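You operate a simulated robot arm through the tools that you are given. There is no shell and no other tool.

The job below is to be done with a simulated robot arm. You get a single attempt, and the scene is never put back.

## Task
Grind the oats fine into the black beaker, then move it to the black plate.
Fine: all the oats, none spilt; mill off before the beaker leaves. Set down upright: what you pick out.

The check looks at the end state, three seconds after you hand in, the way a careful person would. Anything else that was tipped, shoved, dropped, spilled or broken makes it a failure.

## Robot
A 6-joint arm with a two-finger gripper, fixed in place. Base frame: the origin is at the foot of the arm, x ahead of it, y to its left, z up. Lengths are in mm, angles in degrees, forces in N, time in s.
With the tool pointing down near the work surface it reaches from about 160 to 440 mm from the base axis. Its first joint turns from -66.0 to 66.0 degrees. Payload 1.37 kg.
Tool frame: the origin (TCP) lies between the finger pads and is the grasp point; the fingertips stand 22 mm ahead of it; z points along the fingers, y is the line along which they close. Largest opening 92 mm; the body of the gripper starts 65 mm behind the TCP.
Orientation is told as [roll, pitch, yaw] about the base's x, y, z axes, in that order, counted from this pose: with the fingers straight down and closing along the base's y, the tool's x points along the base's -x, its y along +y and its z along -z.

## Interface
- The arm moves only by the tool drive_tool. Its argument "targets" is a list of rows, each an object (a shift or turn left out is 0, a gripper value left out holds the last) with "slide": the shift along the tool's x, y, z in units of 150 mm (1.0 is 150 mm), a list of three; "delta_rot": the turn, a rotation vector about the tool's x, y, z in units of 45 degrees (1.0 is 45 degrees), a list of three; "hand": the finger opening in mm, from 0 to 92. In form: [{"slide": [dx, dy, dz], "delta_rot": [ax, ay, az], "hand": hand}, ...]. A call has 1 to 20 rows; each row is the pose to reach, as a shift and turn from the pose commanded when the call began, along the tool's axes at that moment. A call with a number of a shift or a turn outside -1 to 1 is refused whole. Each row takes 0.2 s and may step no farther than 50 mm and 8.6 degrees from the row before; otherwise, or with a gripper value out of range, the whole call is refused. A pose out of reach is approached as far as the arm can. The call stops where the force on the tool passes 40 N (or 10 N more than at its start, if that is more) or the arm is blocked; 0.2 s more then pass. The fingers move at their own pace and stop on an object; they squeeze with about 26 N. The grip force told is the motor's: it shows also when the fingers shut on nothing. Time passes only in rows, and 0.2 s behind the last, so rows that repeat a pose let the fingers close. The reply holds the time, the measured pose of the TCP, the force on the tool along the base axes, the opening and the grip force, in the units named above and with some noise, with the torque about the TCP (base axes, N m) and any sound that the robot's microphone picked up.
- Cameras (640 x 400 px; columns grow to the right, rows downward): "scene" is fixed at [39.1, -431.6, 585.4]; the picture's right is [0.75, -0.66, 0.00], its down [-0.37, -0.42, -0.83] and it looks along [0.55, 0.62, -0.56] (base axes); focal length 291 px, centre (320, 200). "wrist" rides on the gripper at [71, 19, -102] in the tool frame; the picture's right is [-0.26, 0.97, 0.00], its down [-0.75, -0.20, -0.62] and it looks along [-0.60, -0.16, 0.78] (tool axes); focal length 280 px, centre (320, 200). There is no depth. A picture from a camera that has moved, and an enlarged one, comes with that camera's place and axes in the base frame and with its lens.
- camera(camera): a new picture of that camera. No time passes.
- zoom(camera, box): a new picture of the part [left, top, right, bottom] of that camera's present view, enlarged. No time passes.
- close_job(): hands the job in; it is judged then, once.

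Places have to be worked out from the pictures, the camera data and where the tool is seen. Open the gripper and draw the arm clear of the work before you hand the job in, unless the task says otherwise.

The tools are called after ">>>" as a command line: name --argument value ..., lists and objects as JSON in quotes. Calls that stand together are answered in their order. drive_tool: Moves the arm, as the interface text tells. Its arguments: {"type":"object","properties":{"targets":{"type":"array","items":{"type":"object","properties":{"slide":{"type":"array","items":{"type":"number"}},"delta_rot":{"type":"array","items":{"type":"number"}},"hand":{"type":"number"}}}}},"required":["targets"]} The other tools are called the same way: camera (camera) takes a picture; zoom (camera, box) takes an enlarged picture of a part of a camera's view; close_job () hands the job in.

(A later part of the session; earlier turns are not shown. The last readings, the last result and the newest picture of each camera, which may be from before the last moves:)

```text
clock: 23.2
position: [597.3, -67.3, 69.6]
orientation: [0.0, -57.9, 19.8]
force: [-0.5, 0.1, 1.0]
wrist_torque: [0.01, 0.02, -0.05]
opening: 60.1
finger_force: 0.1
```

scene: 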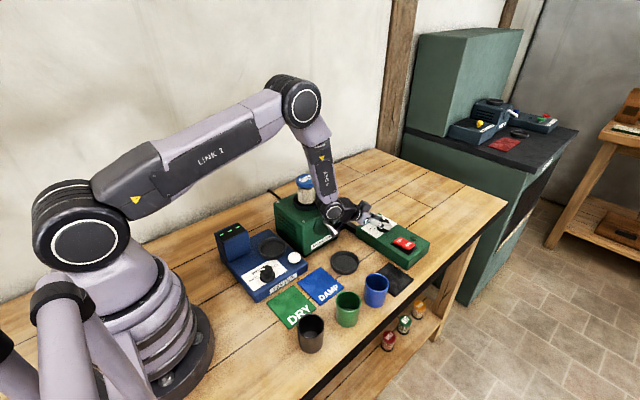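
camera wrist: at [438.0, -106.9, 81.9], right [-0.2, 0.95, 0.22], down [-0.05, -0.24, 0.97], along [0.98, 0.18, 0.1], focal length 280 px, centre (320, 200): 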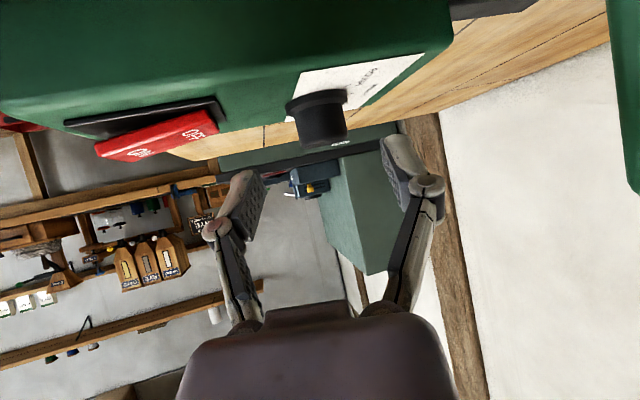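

Heading is +20° again without contact. I withdraw 45 mm along the tool axis and then rise, and look at the dial.

>>> drive_tool --targets '[{"slide": [0, 0, -0.1], "hand": 60}, {"slide": [0, 0, -0.2], "hand": 60}, {"slide": [0, 0, -0.3], "hand": 60}, {"slide": [-0.08, 0, -0.4], "hand": 60}, {"slide": [-0.2, 0, -0.5], "hand": 60}]'

>>> camera --camera "wrist"

>>> zoom --camera "scene" --box '[366, 205, 406, 240]'

```text
clock: 24.4
position: [552.7, -82.8, 136.0]
orientation: [0.1, -57.9, 19.8]
force: [-0.4, 0.1, 0.3]
wrist_torque: [0.02, 0.0, 0.03]
opening: 60.1
finger_force: 0.0
```

```text
taken
camera wrist: at [428.7, -106.7, 128.3], right [-0.2, 0.95, 0.22], down [-0.05, -0.24, 0.97], along [0.98, 0.18, 0.1], focal length 280 px, centre (320, 200)
```

wrist: 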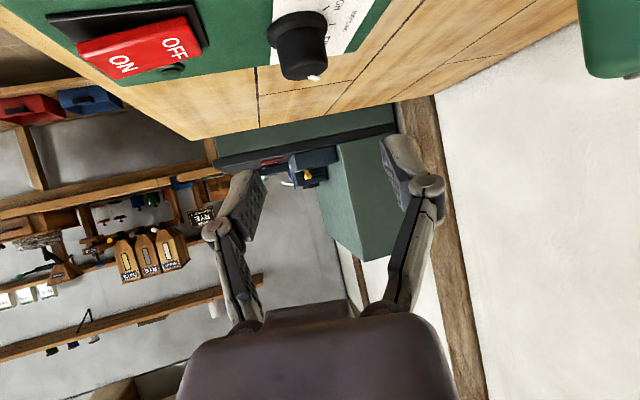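

```text
11.43 times, centred on (386, 222) of scene
camera zoom: at [39.1, -431.6, 585.4], right [0.75, -0.66, 0.0], down [-0.37, -0.42, -0.83], along [0.55, 0.62, -0.56], focal length 3324 px, centre (-434, -57)
```

zoom: 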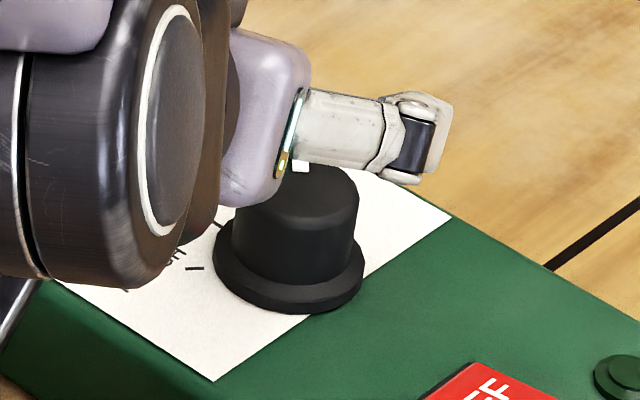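

>>> zoom --camera "wrist" --box '[250, 0, 378, 90]'

```text
4.44 times, centred on (314, 45) of wrist
camera zoom: at [428.7, -106.7, 128.3], right [-0.2, 0.95, 0.22], down [-0.05, -0.24, 0.97], along [0.98, 0.18, 0.1], focal length 1246 px, centre (347, 889)
```

zoom: 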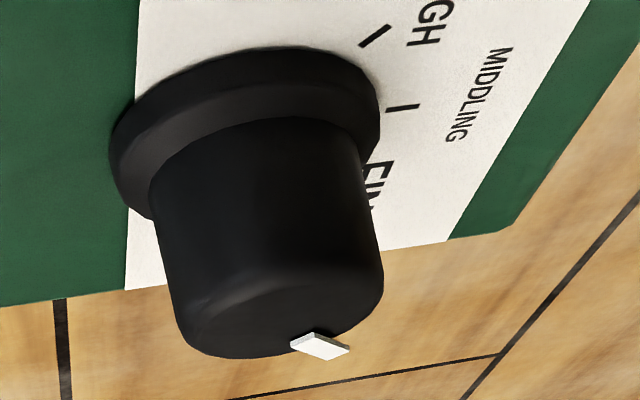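

The pointer now lies at about 41–46° azimuth, squarely on FINE. Next I pull back toward the area in front of the dish at TCP (380,-60,170), radial heading, to view the spout, dish and beakers.

>>> drive_tool --targets '[{"slide": [0.02, 0.067, -0.14], "delta_rot": [0.064, 0.022, 0.046]}, {"slide": [0.06, 0.134, -0.27], "delta_rot": [0.128, 0.043, 0.093]}, {"slide": [0.11, 0.2, -0.39], "delta_rot": [0.192, 0.065, 0.139]}, {"slide": [0.16, 0.267, -0.51], "delta_rot": [0.256, 0.087, 0.186]}, {"slide": [0.21, 0.334, -0.63], "delta_rot": [0.319, 0.109, 0.232]}, {"slide": [0.26, 0.4, -0.75], "delta_rot": [0.383, 0.13, 0.278]}, {"slide": [0.31, 0.468, -0.87], "delta_rot": [0.447, 0.152, 0.325]}, {"slide": [0.355, 0.535, -0.994], "delta_rot": [0.511, 0.174, 0.371]}]'

>>> camera --camera "wrist"

>>> camera --camera "scene"

```text
clock: 26.2
position: [391.8, -61.3, 167.0]
orientation: [-0.2, -50.0, -8.6]
force: [0.7, -0.5, 0.7]
wrist_torque: [0.06, 0.03, 0.0]
opening: 60.0
finger_force: 0.0
out of reach, approached as far as the arm can: row 8
```

```text
taken
camera wrist: at [271.5, -23.5, 177.2], right [0.31, 0.93, 0.2], down [-0.02, -0.2, 0.98], along [0.95, -0.31, -0.04], focal length 280 px, centre (320, 200)
```

wrist: 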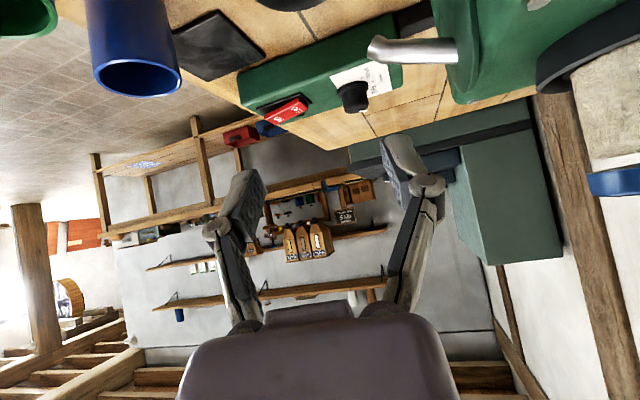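

```text
taken
```

scene: 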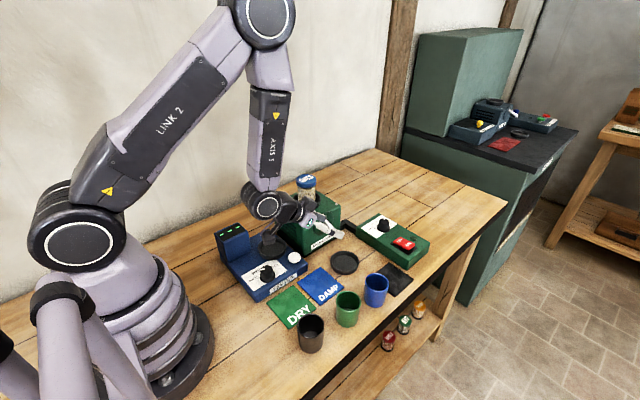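

The arm hit a wrist-bend limit at the last row (harmless), so near the base I can only tilt about 25°. I zoom on the spout and box in this view to fix the spout's place.

>>> zoom --camera "wrist" --box '[250, 0, 490, 120]'

>>> zoom --camera "scene" --box '[310, 205, 380, 285]'

```text
2.67 times, centred on (370, 60) of wrist
camera zoom: at [271.5, -23.5, 177.2], right [0.31, 0.93, 0.2], down [-0.02, -0.2, 0.98], along [0.95, -0.31, -0.04], focal length 748 px, centre (187, 573)
```

zoom: 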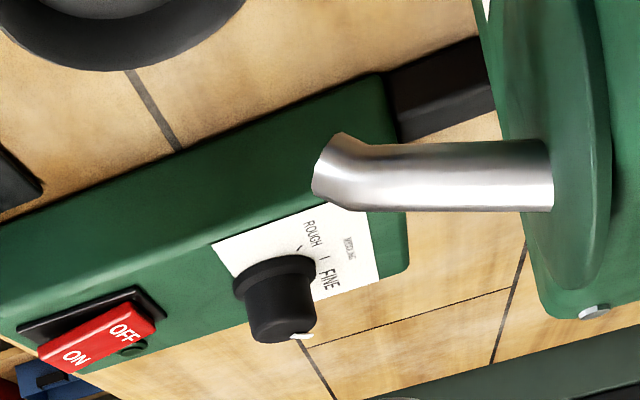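

```text
5.00 times, centred on (345, 245) of scene
camera zoom: at [39.1, -431.6, 585.4], right [0.75, -0.66, 0.0], down [-0.37, -0.42, -0.83], along [0.55, 0.62, -0.56], focal length 1454 px, centre (195, -25)
```

zoom: 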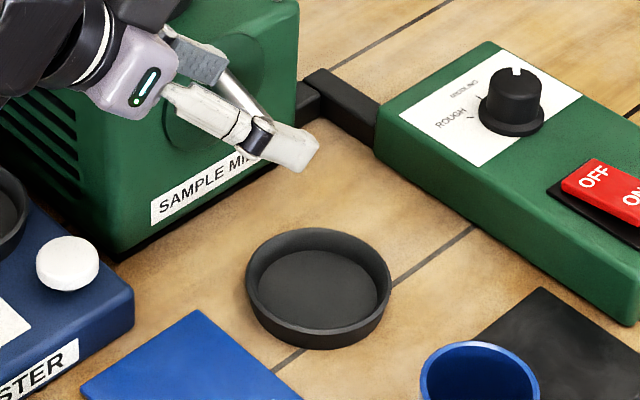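

The spout mouth looks to be near (447,-27) with its lip only about 80–90 mm up, and offset from the dish centre, so I need an accurate top view. I tilt back in-plane toward tool-down while moving out, to look down on dish and spout.

>>> drive_tool --targets '[{"slide": [-0.042, 0, 0.004], "delta_rot": [0, 0.111, 0]}, {"slide": [-0.083, 0, 0.007], "delta_rot": [0, 0.222, 0]}, {"slide": [-0.125, 0, 0.011], "delta_rot": [0, 0.333, 0]}, {"slide": [-0.167, 0, 0.015], "delta_rot": [0, 0.444, 0]}, {"slide": [-0.208, 0, 0.018], "delta_rot": [0, 0.556, 0]}, {"slide": [-0.25, 0, 0.022], "delta_rot": [0, 0.667, 0]}, {"slide": [-0.292, 0, 0.026], "delta_rot": [0, 0.778, 0]}, {"slide": [-0.333, 0, 0.03], "delta_rot": [0, 0.889, 0]}, {"slide": [-0.375, 0, 0.033], "delta_rot": [0, 1, 0]}]'

>>> camera --camera "wrist"

```text
clock: 28.2
position: [431.1, -68.4, 207.9]
orientation: [0.0, -4.8, -8.5]
force: [0.7, -0.2, 0.4]
wrist_torque: [-0.03, 0.02, -0.02]
opening: 59.9
finger_force: 0.1
```

```text
taken
camera wrist: at [355.5, -37.9, 301.1], right [0.4, 0.92, 0.02], down [0.66, -0.31, 0.69], along [0.63, -0.26, -0.73], focal length 280 px, centre (320, 200)
```

wrist: 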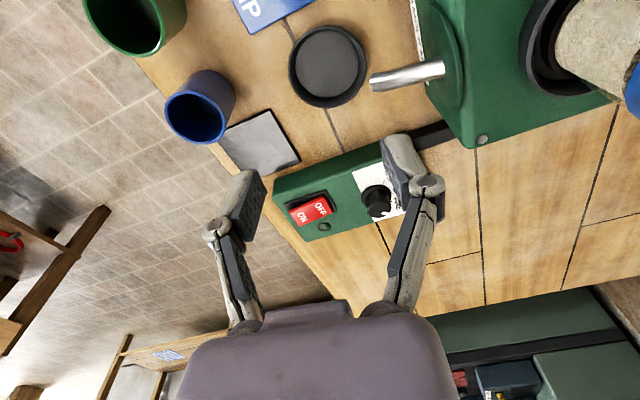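

>>> zoom --camera "wrist" --box '[270, 0, 480, 131]'

>>> zoom --camera "wrist" --box '[100, 0, 330, 180]'

```text
3.05 times, centred on (375, 66) of wrist
camera zoom: at [355.5, -37.9, 301.1], right [0.4, 0.92, 0.02], down [0.66, -0.31, 0.69], along [0.63, -0.26, -0.73], focal length 854 px, centre (152, 610)
```

zoom: 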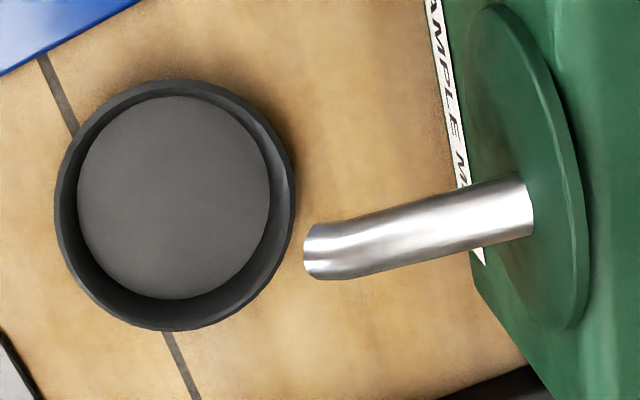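

```text
2.22 times, centred on (215, 90) of wrist
camera zoom: at [355.5, -37.9, 301.1], right [0.4, 0.92, 0.02], down [0.66, -0.31, 0.69], along [0.63, -0.26, -0.73], focal length 623 px, centre (553, 444)
```

zoom: 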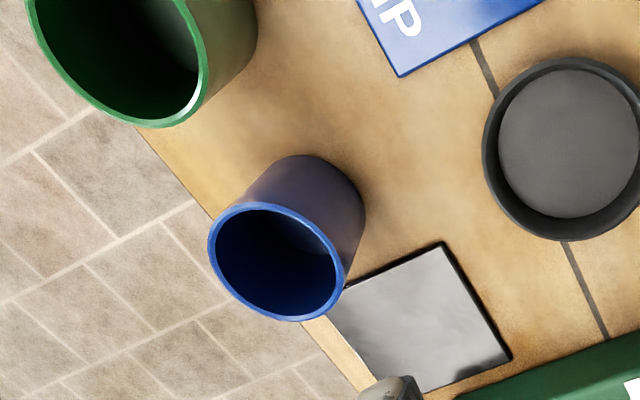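

From this top view: dish centre ≈(447,-63) with inner floor Ø63, spout lip outermost at y≈-31, black plate centre ≈(504,-174). A tool-down grip closing along x would stay well clear of the spout, so I test in free air whether tool-down reaches beyond the stated 440 mm.

>>> drive_tool --targets '[{"slide": [-0.115, 0.007, 0.107], "delta_rot": [0, 0.027, 0]}, {"slide": [-0.23, 0.015, 0.213], "delta_rot": [0, 0.054, 0]}, {"slide": [-0.345, 0.022, 0.32], "delta_rot": [0, 0.08, 0]}, {"slide": [-0.46, 0.029, 0.427], "delta_rot": [0, 0.107, 0]}]'

>>> camera --camera "wrist"

```text
clock: 29.2
position: [504.2, -74.5, 148.0]
orientation: [0.0, -0.1, -8.6]
force: [0.6, 0.0, -0.4]
wrist_torque: [-0.01, -0.03, -0.02]
opening: 59.8
finger_force: 0.0
```

```text
taken
camera wrist: at [436.1, -45.0, 249.0], right [0.4, 0.91, 0.0], down [0.71, -0.31, 0.63], along [0.57, -0.25, -0.78], focal length 280 px, centre (320, 200)
```

wrist: 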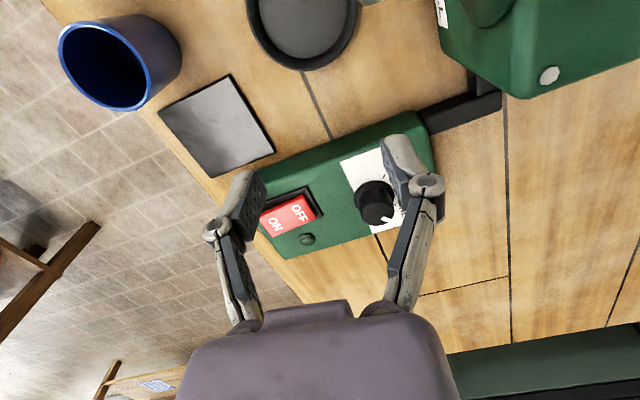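

Tool-down reaches here without trouble, which simplifies everything. I use this close view to refine the dial, rocker and plate positions.

>>> zoom --camera "wrist" --box '[240, 130, 440, 255]'

>>> zoom --camera "wrist" --box '[50, 0, 370, 200]'

>>> zoom --camera "scene" --box '[280, 270, 350, 360]'

```text
3.20 times, centred on (340, 192) of wrist
camera zoom: at [436.1, -45.0, 249.0], right [0.4, 0.91, 0.0], down [0.71, -0.31, 0.63], along [0.57, -0.25, -0.78], focal length 897 px, centre (256, 224)
```

zoom: 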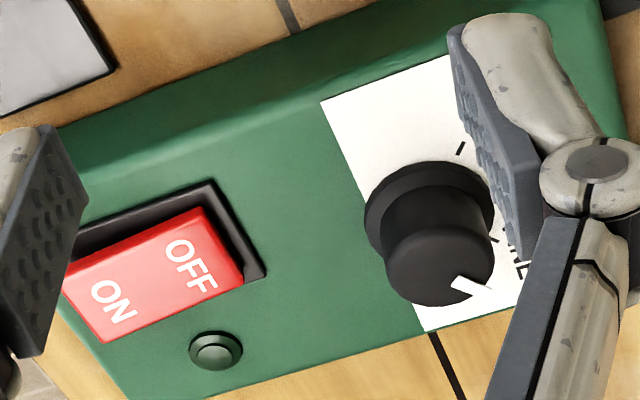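

```text
2.00 times, centred on (210, 100) of wrist
camera zoom: at [436.1, -45.0, 249.0], right [0.4, 0.91, 0.0], down [0.71, -0.31, 0.63], along [0.57, -0.25, -0.78], focal length 561 px, centre (540, 400)
```

zoom: 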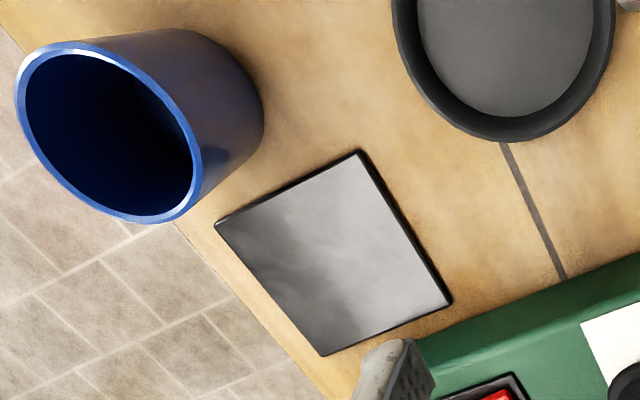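

```text
4.44 times, centred on (315, 315) of scene
camera zoom: at [39.1, -431.6, 585.4], right [0.75, -0.66, 0.0], down [-0.37, -0.42, -0.83], along [0.55, 0.62, -0.56], focal length 1293 px, centre (342, -311)
```

zoom: 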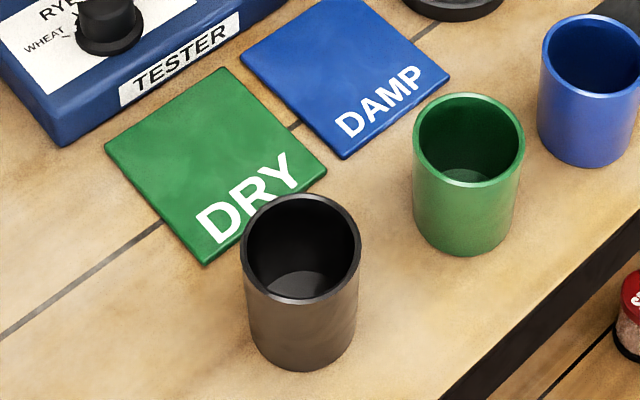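

The pointer measures 44.6°, exactly on FINE. Plate: x 465–542, y -215…-138, centre (504,-176); rocker ON at ≈(588,-158). I now travel high toward the black beaker (≈(242,-174)), turning the yaw toward +90° so the fingers will later close along x at the dish.

>>> drive_tool --targets '[{"slide": [0.128, -0.042, -0.1], "delta_rot": [0, 0, -0.167]}, {"slide": [0.257, -0.084, -0.2], "delta_rot": [0, 0, -0.333]}, {"slide": [0.385, -0.126, -0.28], "delta_rot": [0, 0, -0.5]}, {"slide": [0.514, -0.167, -0.34], "delta_rot": [0, 0, -0.667]}, {"slide": [0.642, -0.209, -0.4], "delta_rot": [0, 0, -0.833]}, {"slide": [0.771, -0.251, -0.4], "delta_rot": [0, 0, -1]}]'

```text
clock: 30.6
position: [383.6, -96.1, 207.9]
orientation: [-0.1, -0.1, 36.5]
force: [-0.4, 0.7, 1.0]
wrist_torque: [0.0, -0.02, -0.03]
opening: 59.7
finger_force: 0.0
```

>>> drive_tool --targets '[{"slide": [0.135, 0.018, 0], "delta_rot": [0, 0, -0.143]}, {"slide": [0.269, 0.036, 0], "delta_rot": [0, 0, -0.286]}, {"slide": [0.404, 0.054, 0], "delta_rot": [0, 0, -0.429]}, {"slide": [0.539, 0.073, 0], "delta_rot": [0, 0, -0.571]}, {"slide": [0.674, 0.091, 0], "delta_rot": [0, 0, -0.714]}, {"slide": [0.808, 0.109, 0], "delta_rot": [0, 0, -0.857]}, {"slide": [0.943, 0.127, 0], "delta_rot": [0, 0, -1]}]'

>>> camera --camera "wrist"

>>> camera --camera "scene"

```text
clock: 32.2
position: [258.2, -164.2, 207.5]
orientation: [-0.2, 0.0, 81.5]
force: [-1.7, 0.2, -0.6]
wrist_torque: [0.01, -0.02, 0.02]
opening: 60.1
finger_force: 0.0
```

```text
taken
camera wrist: at [228.8, -231.2, 308.5], right [-0.92, 0.4, 0.0], down [0.31, 0.72, 0.63], along [0.25, 0.57, -0.78], focal length 280 px, centre (320, 200)
```

wrist: 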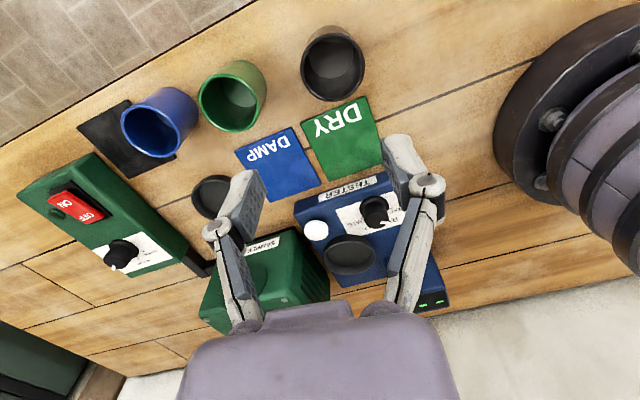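

```text
taken
```

scene: 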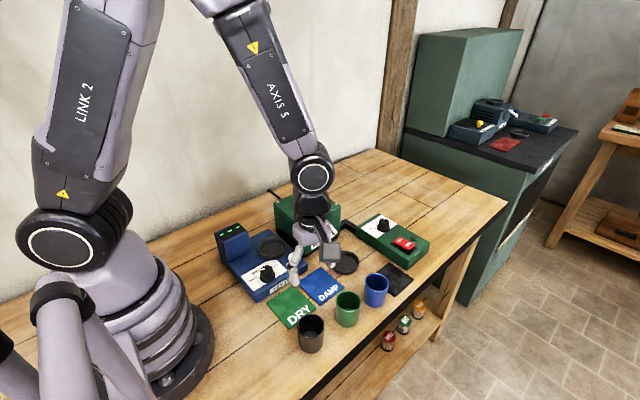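

>>> zoom --camera "wrist" --box '[260, 10, 400, 110]'

>>> zoom --camera "wrist" --box '[80, 40, 280, 240]'

```text
4.00 times, centred on (330, 60) of wrist
camera zoom: at [228.8, -231.2, 308.5], right [-0.92, 0.4, 0.0], down [0.31, 0.72, 0.63], along [0.25, 0.57, -0.78], focal length 1122 px, centre (280, 760)
```

zoom: 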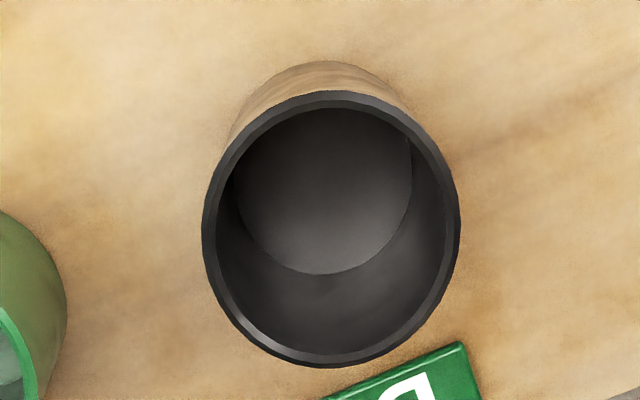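

```text
2.00 times, centred on (180, 140) of wrist
camera zoom: at [228.8, -231.2, 308.5], right [-0.92, 0.4, 0.0], down [0.31, 0.72, 0.63], along [0.25, 0.57, -0.78], focal length 561 px, centre (600, 320)
```

zoom: 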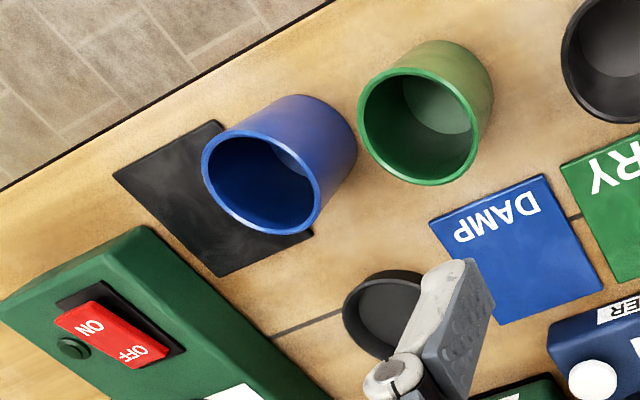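

The view gives the black beaker's axis at about (242.5,-171.5), Ø≈54, height roughly 58; it is empty. I move over it to z=140 with yaw 90° and fingers at 76 mm, then re-measure.

>>> drive_tool --targets '[{"slide": [0.021, 0.032, 0.15], "delta_rot": [0, 0, -0.063], "hand": 76}, {"slide": [0.042, 0.064, 0.3], "delta_rot": [0, 0, -0.126], "hand": 76}, {"slide": [0.064, 0.096, 0.45], "delta_rot": [0, 0, -0.189], "hand": 76}, {"slide": [0.064, 0.096, 0.45], "delta_rot": [0, 0, -0.189], "hand": 76}]'

>>> camera --camera "wrist"

>>> zoom --camera "scene" --box '[260, 240, 380, 360]'

```text
clock: 33.2
position: [242.6, -173.0, 140.5]
orientation: [-0.2, 0.0, 89.9]
force: [0.5, 0.4, -0.5]
wrist_torque: [0.01, 0.01, 0.02]
opening: 76.1
finger_force: 0.0
```

```text
taken
camera wrist: at [223.8, -243.4, 241.3], right [-0.96, 0.26, 0.0], down [0.2, 0.75, 0.62], along [0.17, 0.6, -0.78], focal length 280 px, centre (320, 200)
```

wrist: 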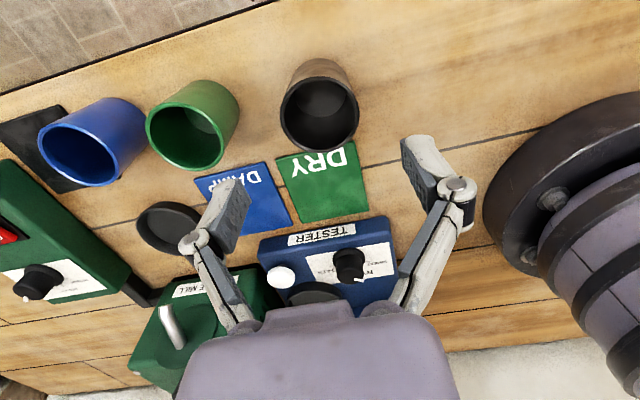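

```text
3.33 times, centred on (320, 300) of scene
camera zoom: at [39.1, -431.6, 585.4], right [0.75, -0.66, 0.0], down [-0.37, -0.42, -0.83], along [0.55, 0.62, -0.56], focal length 969 px, centre (320, -133)
```

zoom: 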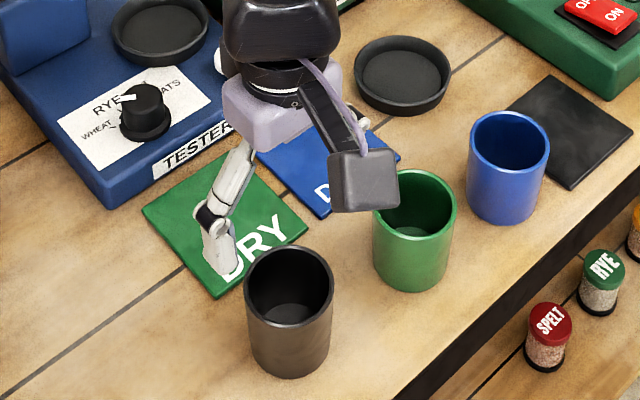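

>>> zoom --camera "wrist" --box '[260, 40, 388, 170]'

```text
3.08 times, centred on (324, 105) of wrist
camera zoom: at [223.8, -243.4, 241.3], right [-0.96, 0.26, 0.0], down [0.2, 0.75, 0.62], along [0.17, 0.6, -0.78], focal length 863 px, centre (308, 492)
```

zoom: 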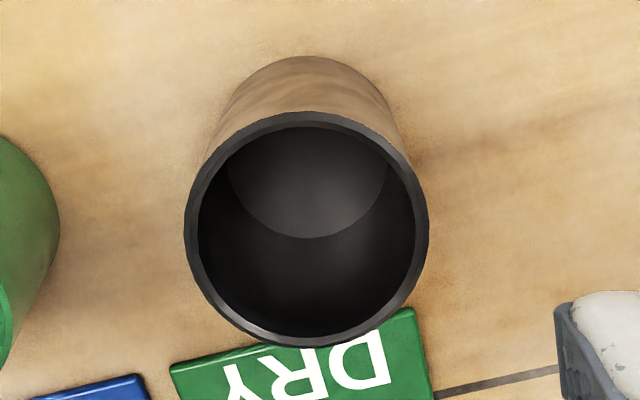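

The tool axis lines up with the beaker's rim centre within a millimetre (axis ≈(243,-171.6), Ø≈54.5, height ≈56). I descend straight down to TCP z≈36 with fingers at 76 mm.

>>> drive_tool --targets '[{"slide": [0, 0, 0.15], "hand": 76}, {"slide": [0, 0, 0.3], "hand": 76}, {"slide": [0, 0, 0.43], "hand": 76}, {"slide": [0, 0, 0.54], "hand": 76}, {"slide": [0, 0, 0.63], "hand": 76}, {"slide": [0, 0, 0.69], "hand": 76}]'

>>> camera --camera "wrist"

>>> zoom --camera "scene" --box '[260, 260, 380, 370]'

```text
clock: 34.6
position: [244.7, -171.8, 36.6]
orientation: [-0.1, 0.1, 89.8]
force: [-0.5, 0.4, 0.2]
wrist_torque: [0.0, 0.0, 0.02]
opening: 75.8
finger_force: 0.0
```

```text
taken
camera wrist: at [224.7, -242.1, 138.3], right [-0.96, 0.26, 0.0], down [0.2, 0.75, 0.62], along [0.17, 0.6, -0.78], focal length 280 px, centre (320, 200)
```

wrist: 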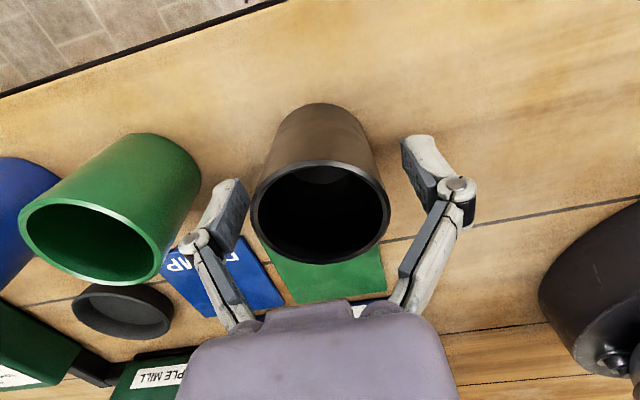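

```text
3.64 times, centred on (320, 315) of scene
camera zoom: at [39.1, -431.6, 585.4], right [0.75, -0.66, 0.0], down [-0.37, -0.42, -0.83], along [0.55, 0.62, -0.56], focal length 1058 px, centre (320, -218)
```

zoom: 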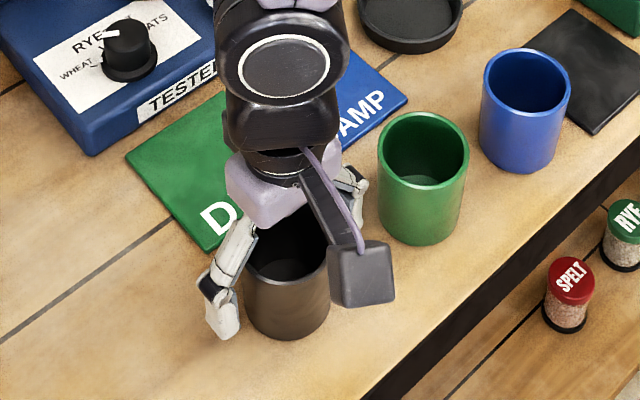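

The beaker sits centred between the fingers (rim at z≈56). I close on it.

>>> drive_tool --targets '[{"slide": [0, 0, 0], "hand": 44}, {"slide": [0, 0, 0], "hand": 44}, {"slide": [0, 0, 0], "hand": 44}, {"slide": [0, 0, 0], "hand": 44}]'

```text
clock: 35.6
position: [245.0, -171.5, 37.6]
orientation: [0.0, 0.0, 90.0]
force: [0.3, -0.3, 3.9]
wrist_torque: [0.02, 0.08, 0.0]
opening: 51.1
finger_force: 26.0
```

Gripped at 51 mm with 26 N. I lift straight up 120 mm and check that it comes along level.

>>> drive_tool --targets '[{"slide": [0, 0, -0.03], "hand": 44}, {"slide": [0, 0, -0.1], "hand": 44}, {"slide": [0, 0, -0.23], "hand": 44}, {"slide": [0, 0, -0.4], "hand": 44}, {"slide": [0, 0, -0.6], "hand": 44}, {"slide": [0, 0, -0.8], "hand": 44}]'

>>> camera --camera "wrist"

>>> camera --camera "scene"

```text
clock: 37.0
position: [244.1, -170.4, 156.7]
orientation: [-0.1, 0.1, 89.8]
force: [0.0, 0.8, -1.2]
wrist_torque: [0.04, 0.0, 0.0]
opening: 51.1
finger_force: 26.1
```

```text
taken
camera wrist: at [224.3, -241.4, 257.6], right [-0.96, 0.26, 0.0], down [0.2, 0.75, 0.62], along [0.17, 0.6, -0.78], focal length 280 px, centre (320, 200)
```

wrist: 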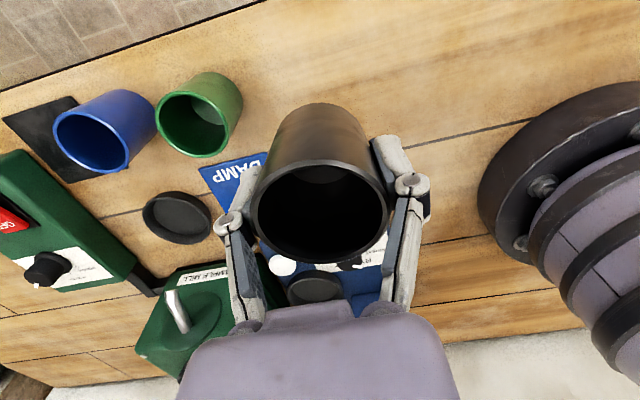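

```text
taken
```

scene: 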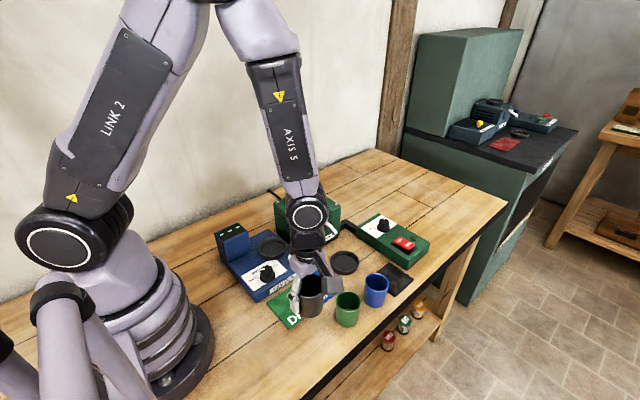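

The beaker hangs level in the grip, bottom about 119 mm up. I carry it high toward the dish in two legs.

>>> drive_tool --targets '[{"slide": [-0.05, -0.1, 0], "hand": 44}, {"slide": [-0.12, -0.24, 0], "hand": 44}, {"slide": [-0.19, -0.39, 0], "hand": 44}, {"slide": [-0.26, -0.53, 0], "hand": 44}, {"slide": [-0.31, -0.63, 0], "hand": 44}, {"slide": [-0.33, -0.677, 0], "hand": 44}]'

>>> drive_tool --targets '[{"slide": [-0.05, -0.1, 0], "hand": 44}, {"slide": [-0.12, -0.24, 0], "hand": 44}, {"slide": [-0.19, -0.39, 0], "hand": 44}, {"slide": [-0.26, -0.53, 0], "hand": 44}, {"slide": [-0.31, -0.63, 0], "hand": 44}, {"slide": [-0.33, -0.677, 0], "hand": 44}]'

>>> camera --camera "wrist"

>>> camera --camera "scene"

```text
clock: 38.4
position: [344.3, -122.3, 156.7]
orientation: [-0.1, 0.0, 89.9]
force: [0.5, 0.5, -2.0]
wrist_torque: [0.03, -0.03, -0.01]
opening: 51.0
finger_force: 25.9
```

```text
clock: 39.8
position: [447.1, -72.1, 157.8]
orientation: [-0.1, 0.1, 89.9]
force: [-0.8, 0.8, -1.4]
wrist_torque: [-0.01, 0.02, 0.01]
opening: 51.0
finger_force: 26.2
```

```text
taken
camera wrist: at [427.1, -142.2, 258.6], right [-0.96, 0.26, 0.0], down [0.21, 0.75, 0.62], along [0.17, 0.6, -0.78], focal length 280 px, centre (320, 200)
```

wrist: 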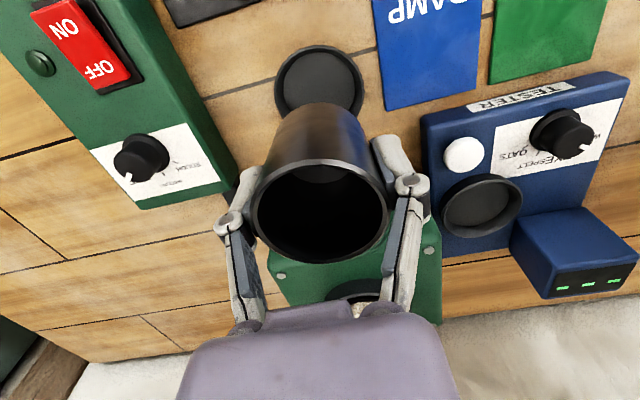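

```text
taken
```

scene: 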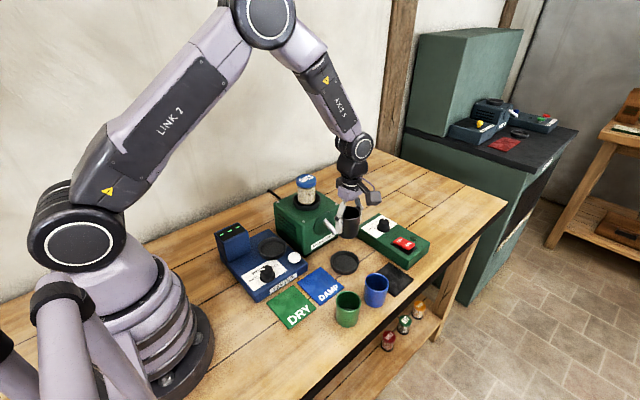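

>>> zoom --camera "wrist" --box '[250, 30, 390, 120]'

>>> zoom --camera "scene" --box '[300, 180, 400, 290]'

```text
4.44 times, centred on (320, 75) of wrist
camera zoom: at [427.1, -142.2, 258.6], right [-0.96, 0.26, 0.0], down [0.21, 0.75, 0.62], along [0.17, 0.6, -0.78], focal length 1246 px, centre (320, 756)
```

zoom: 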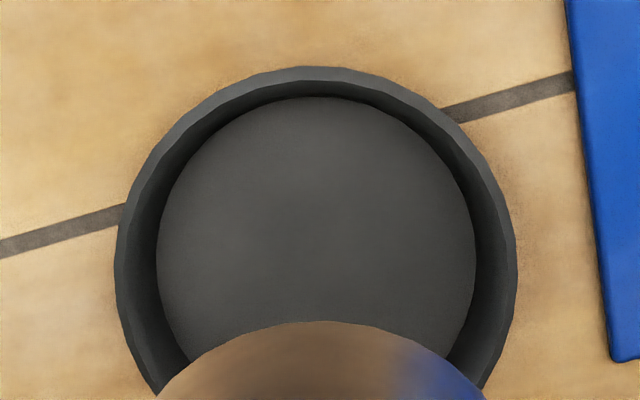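

```text
3.64 times, centred on (350, 235) of scene
camera zoom: at [39.1, -431.6, 585.4], right [0.75, -0.66, 0.0], down [-0.37, -0.42, -0.83], along [0.55, 0.62, -0.56], focal length 1058 px, centre (211, 73)
```

zoom: 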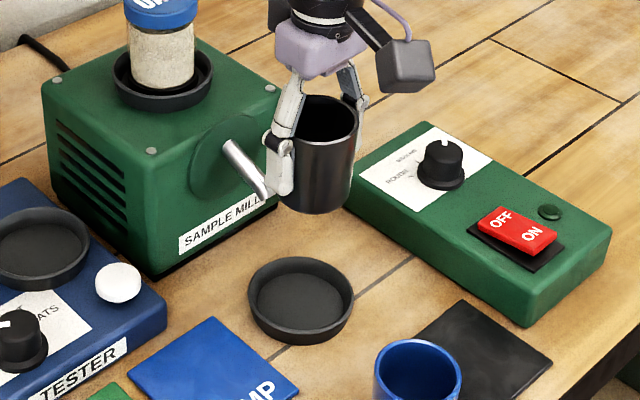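

Dish centre confirmed at ≈(447.5,-63.5). I descend at y=-72 (14 mm clear of the spout lip) until the beaker's bottom is about 16 mm up, above the dish rim.

>>> drive_tool --targets '[{"slide": [0, 0, 0.12], "hand": 44}, {"slide": [0, 0, 0.27], "hand": 44}, {"slide": [0, 0, 0.42], "hand": 44}, {"slide": [0, 0, 0.55], "hand": 44}, {"slide": [0, 0, 0.65], "hand": 44}, {"slide": [0, 0, 0.7], "hand": 44}]'

>>> camera --camera "wrist"

>>> zoom --camera "scene" --box '[300, 180, 400, 290]'

```text
clock: 41.2
position: [447.9, -75.0, 51.9]
orientation: [-0.1, 0.1, 89.9]
force: [0.0, 0.4, -1.7]
wrist_torque: [-0.03, 0.05, -0.03]
opening: 50.9
finger_force: 25.6
```

```text
taken
camera wrist: at [427.7, -144.0, 153.1], right [-0.96, 0.26, 0.0], down [0.2, 0.75, 0.62], along [0.17, 0.6, -0.78], focal length 280 px, centre (320, 200)
```

wrist: 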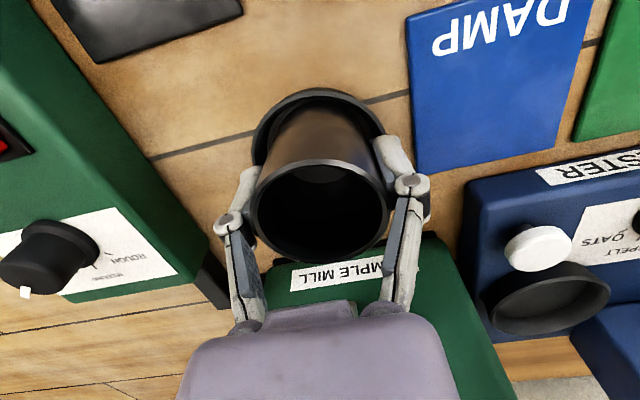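

```text
3.64 times, centred on (350, 235) of scene
camera zoom: at [39.1, -431.6, 585.4], right [0.75, -0.66, 0.0], down [-0.37, -0.42, -0.83], along [0.55, 0.62, -0.56], focal length 1058 px, centre (211, 73)
```

zoom: 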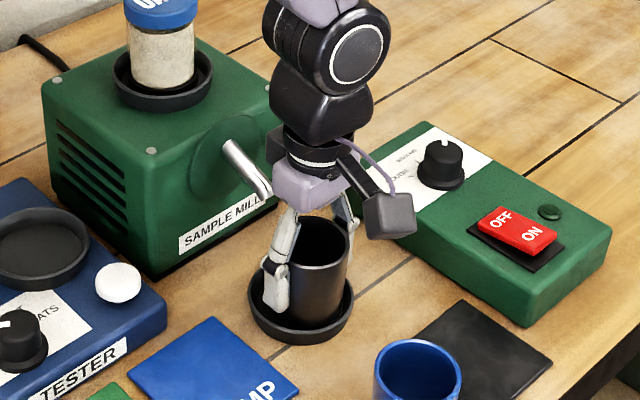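

Clear of the spout by a good margin. I shift 10 mm toward the spout to centre over the dish (y≈-62.5) and lower 8 mm.

>>> drive_tool --targets '[{"slide": [-0.02, 0.001, 0], "hand": 44}, {"slide": [-0.045, 0.002, 0], "hand": 44}, {"slide": [-0.067, 0.003, 0], "hand": 44}, {"slide": [-0.067, 0.003, 0.02], "hand": 44}, {"slide": [-0.067, 0.003, 0.04], "hand": 44}, {"slide": [-0.067, 0.003, 0.053], "hand": 44}]'

>>> camera --camera "wrist"

>>> zoom --camera "scene" --box '[310, 210, 380, 280]'

```text
clock: 42.6
position: [447.7, -63.2, 44.4]
orientation: [-0.2, 0.0, 89.8]
force: [0.3, -0.3, -1.4]
wrist_torque: [0.0, 0.01, 0.01]
opening: 50.9
finger_force: 26.2
```

```text
taken
camera wrist: at [427.5, -133.8, 145.1], right [-0.96, 0.26, 0.0], down [0.2, 0.75, 0.62], along [0.17, 0.6, -0.78], focal length 280 px, centre (320, 200)
```

wrist: 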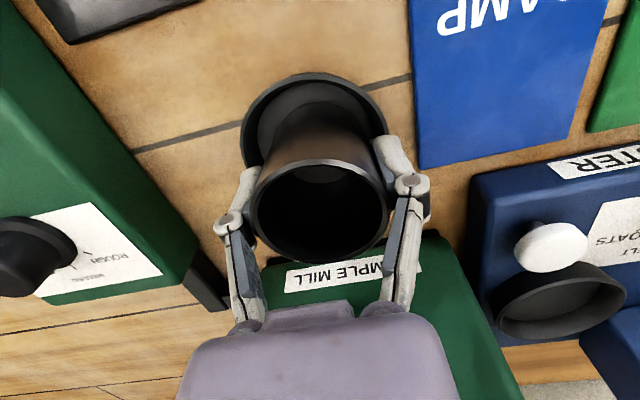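

```text
5.71 times, centred on (345, 245) of scene
camera zoom: at [39.1, -431.6, 585.4], right [0.75, -0.66, 0.0], down [-0.37, -0.42, -0.83], along [0.55, 0.62, -0.56], focal length 1662 px, centre (177, -57)
```

zoom: 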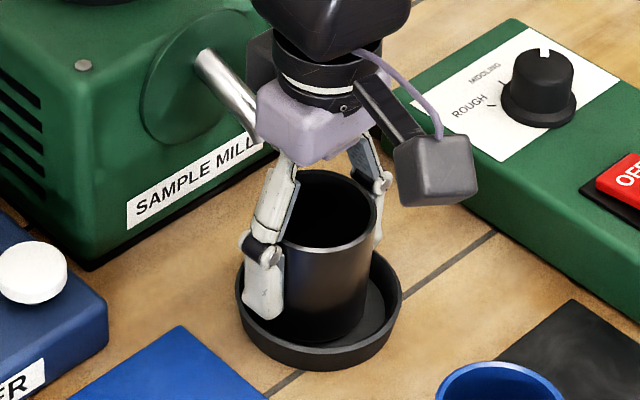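

Centred over the dish floor with about 6 mm margin all round. I lower in small steps until contact.

>>> drive_tool --targets '[{"slide": [0, 0, 0.007], "hand": 44}, {"slide": [0, 0, 0.013], "hand": 44}, {"slide": [0, 0, 0.013], "hand": 44}]'

```text
clock: 43.4
position: [447.2, -63.5, 42.1]
orientation: [0.0, 0.1, 89.9]
force: [-0.3, -0.4, -0.8]
wrist_torque: [0.01, 0.0, 0.03]
opening: 51.2
finger_force: 25.7
```

>>> drive_tool --targets '[{"slide": [0, 0, 0.005], "hand": 44}, {"slide": [0, 0, 0.007], "hand": 44}, {"slide": [0, 0, 0.007], "hand": 44}]'

```text
clock: 44.2
position: [446.9, -62.6, 41.8]
orientation: [-0.2, 0.0, 89.9]
force: [-5.1, -2.2, 11.3]
wrist_torque: [-0.14, 0.22, -0.07]
opening: 51.2
finger_force: 26.3
```

The beaker has touched the dish floor (11 N up). I open the fingers to release it.

>>> drive_tool --targets '[{"slide": [0, 0, 0], "hand": 54}, {"slide": [0, 0, 0], "hand": 62}, {"slide": [0, 0, 0], "hand": 72}, {"slide": [0, 0, 0], "hand": 72}]'

>>> camera --camera "wrist"

>>> zoom --camera "scene" --box '[310, 210, 380, 280]'

```text
clock: 45.2
position: [446.1, -63.0, 40.9]
orientation: [-0.2, 0.0, 89.9]
force: [0.7, 0.0, 0.0]
wrist_torque: [0.03, -0.02, 0.01]
opening: 72.3
finger_force: 0.1
```

```text
taken
camera wrist: at [427.2, -133.3, 142.3], right [-0.96, 0.26, 0.0], down [0.2, 0.75, 0.62], along [0.17, 0.6, -0.78], focal length 280 px, centre (320, 200)
```

wrist: 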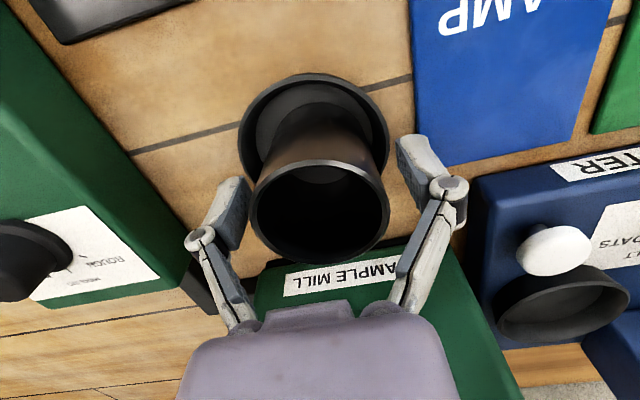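

```text
5.71 times, centred on (345, 245) of scene
camera zoom: at [39.1, -431.6, 585.4], right [0.75, -0.66, 0.0], down [-0.37, -0.42, -0.83], along [0.55, 0.62, -0.56], focal length 1662 px, centre (177, -57)
```

zoom: 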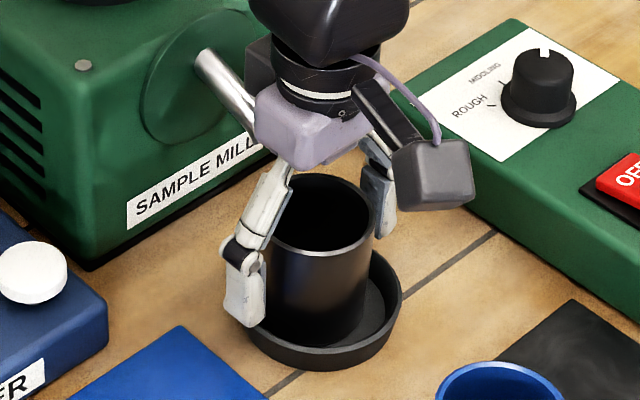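

The beaker stands upright in the dish. I rise straight up clear of it and the spout, then check its position relative to the spout.

>>> drive_tool --targets '[{"slide": [0, 0, -0.08], "hand": 72}, {"slide": [0, 0, -0.2], "hand": 72}, {"slide": [0, 0, -0.35], "hand": 72}, {"slide": [0, 0, -0.5], "hand": 72}, {"slide": [0, 0, -0.65], "hand": 72}, {"slide": [0, 0, -0.8], "hand": 72}]'

>>> camera --camera "wrist"

>>> zoom --camera "scene" --box '[310, 205, 380, 285]'

```text
clock: 46.6
position: [447.6, -61.5, 160.1]
orientation: [-0.1, 0.0, 89.9]
force: [0.3, 0.4, -0.1]
wrist_torque: [-0.01, 0.03, 0.01]
opening: 72.3
finger_force: 0.0
```

```text
taken
camera wrist: at [427.3, -132.6, 261.7], right [-0.96, 0.26, 0.0], down [0.2, 0.75, 0.62], along [0.17, 0.6, -0.78], focal length 280 px, centre (320, 200)
```

wrist: 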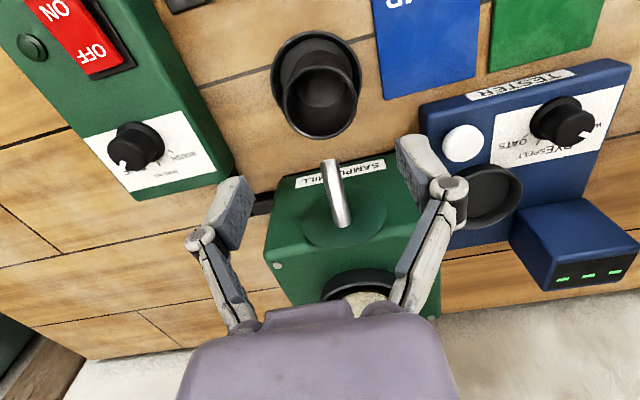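

```text
5.00 times, centred on (345, 245) of scene
camera zoom: at [39.1, -431.6, 585.4], right [0.75, -0.66, 0.0], down [-0.37, -0.42, -0.83], along [0.55, 0.62, -0.56], focal length 1454 px, centre (195, -25)
```

zoom: 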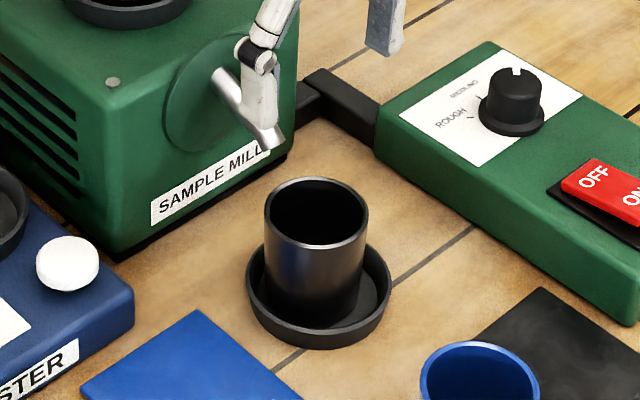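

>>> zoom --camera "wrist" --box '[250, 20, 420, 240]'

```text
1.82 times, centred on (335, 130) of wrist
camera zoom: at [427.3, -132.6, 261.7], right [-0.96, 0.26, 0.0], down [0.2, 0.75, 0.62], along [0.17, 0.6, -0.78], focal length 510 px, centre (293, 327)
```

zoom: 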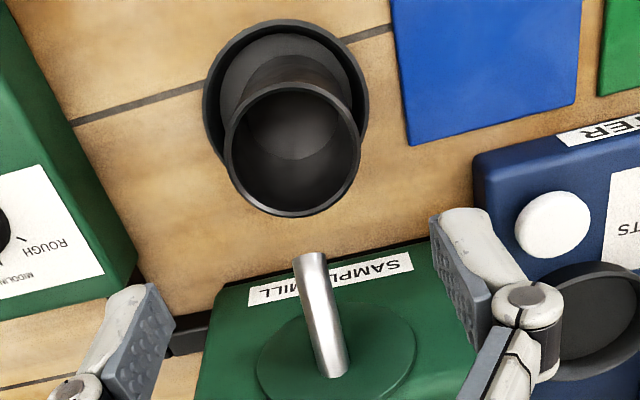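

The beaker stands centred in the dish with the spout mouth just behind and above its near rim, in line with it. Next I go to a point above the rocker's ON end with fingers closed and a slight 15° outward tilt.

>>> drive_tool --targets '[{"slide": [0.09, -0.13, 0], "delta_rot": [0.046, 0.012, 0], "hand": 0}, {"slide": [0.185, -0.257, 0.03], "delta_rot": [0.092, 0.025, 0], "hand": 0}, {"slide": [0.277, -0.386, 0.09], "delta_rot": [0.138, 0.037, 0], "hand": 0}, {"slide": [0.37, -0.514, 0.17], "delta_rot": [0.184, 0.049, 0], "hand": 0}, {"slide": [0.462, -0.643, 0.25], "delta_rot": [0.23, 0.061, 0], "hand": 0}, {"slide": [0.555, -0.771, 0.32], "delta_rot": [0.276, 0.074, 0], "hand": 0}, {"slide": [0.647, -0.9, 0.393], "delta_rot": [0.322, 0.086, 0], "hand": 0}]'

>>> camera --camera "wrist"

>>> zoom --camera "scene" --box '[340, 190, 460, 265]'

```text
clock: 48.2
position: [584.0, -160.4, 101.4]
orientation: [-14.6, 3.9, 89.3]
force: [-0.6, 0.3, -0.2]
wrist_torque: [0.01, -0.03, 0.01]
opening: 0.1
finger_force: 25.9
```

```text
taken
camera wrist: at [537.9, -223.3, 199.0], right [-0.93, 0.25, -0.26], down [0.05, 0.8, 0.6], along [0.36, 0.55, -0.75], focal length 280 px, centre (320, 200)
```

wrist: 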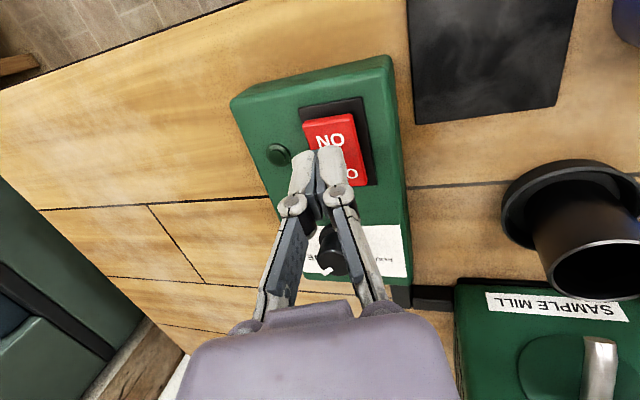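

```text
5.33 times, centred on (400, 228) of scene
camera zoom: at [39.1, -431.6, 585.4], right [0.75, -0.66, 0.0], down [-0.37, -0.42, -0.83], along [0.55, 0.62, -0.56], focal length 1551 px, centre (-107, 53)
```

zoom: 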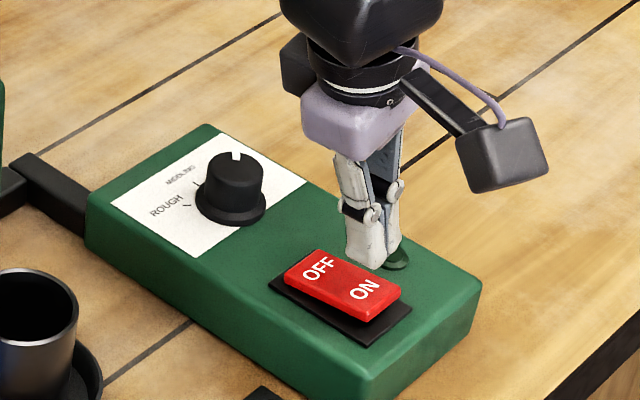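

The fingertips are directly above the ON label (tip ≈(589,-162,80)). I lower vertically to just above the rocker, then press in small steps.

>>> drive_tool --targets '[{"slide": [-0.0045, 0.0167, 0.0644], "hand": 0}, {"slide": [-0.0086, 0.0317, 0.1224], "hand": 0}, {"slide": [-0.0086, 0.0317, 0.1224], "hand": 0}]'

>>> zoom --camera "scene" --box '[370, 210, 440, 260]'

>>> zoom --camera "wrist" --box '[240, 80, 400, 200]'

```text
clock: 49.0
position: [581.1, -160.3, 83.5]
orientation: [-14.7, 3.9, 89.4]
force: [-0.2, 0.6, -0.2]
wrist_torque: [0.03, 0.0, -0.02]
opening: 0.1
finger_force: 25.9
```

```text
8.00 times, centred on (405, 235) of scene
camera zoom: at [39.1, -431.6, 585.4], right [0.75, -0.66, 0.0], down [-0.37, -0.42, -0.83], along [0.55, 0.62, -0.56], focal length 2327 px, centre (-360, -80)
```

zoom: 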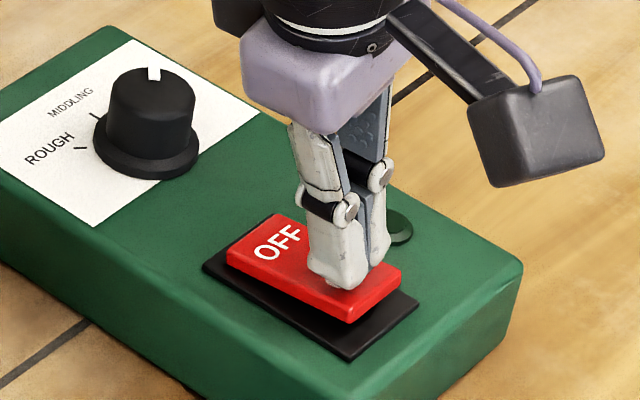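

```text
3.33 times, centred on (320, 140) of wrist
camera zoom: at [536.2, -223.9, 180.5], right [-0.93, 0.26, -0.26], down [0.05, 0.8, 0.6], along [0.36, 0.55, -0.75], focal length 935 px, centre (320, 400)
```

zoom: 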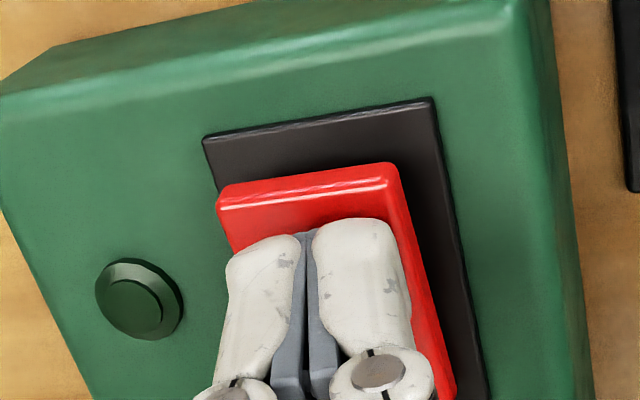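

The fingertips are over the ON end, nearly touching. I press down in small steps while watching force and sound.

>>> drive_tool --targets '[{"slide": [-0.0009, 0.0033, 0.0129], "hand": 0}, {"slide": [-0.0018, 0.0067, 0.0258], "hand": 0}, {"slide": [-0.0018, 0.0067, 0.0258], "hand": 0}]'

```text
clock: 49.8
position: [582.0, -159.0, 78.6]
orientation: [-14.8, 3.9, 89.4]
force: [0.4, -0.7, -0.1]
wrist_torque: [-0.01, 0.01, 0.01]
opening: 0.1
finger_force: 25.8
```

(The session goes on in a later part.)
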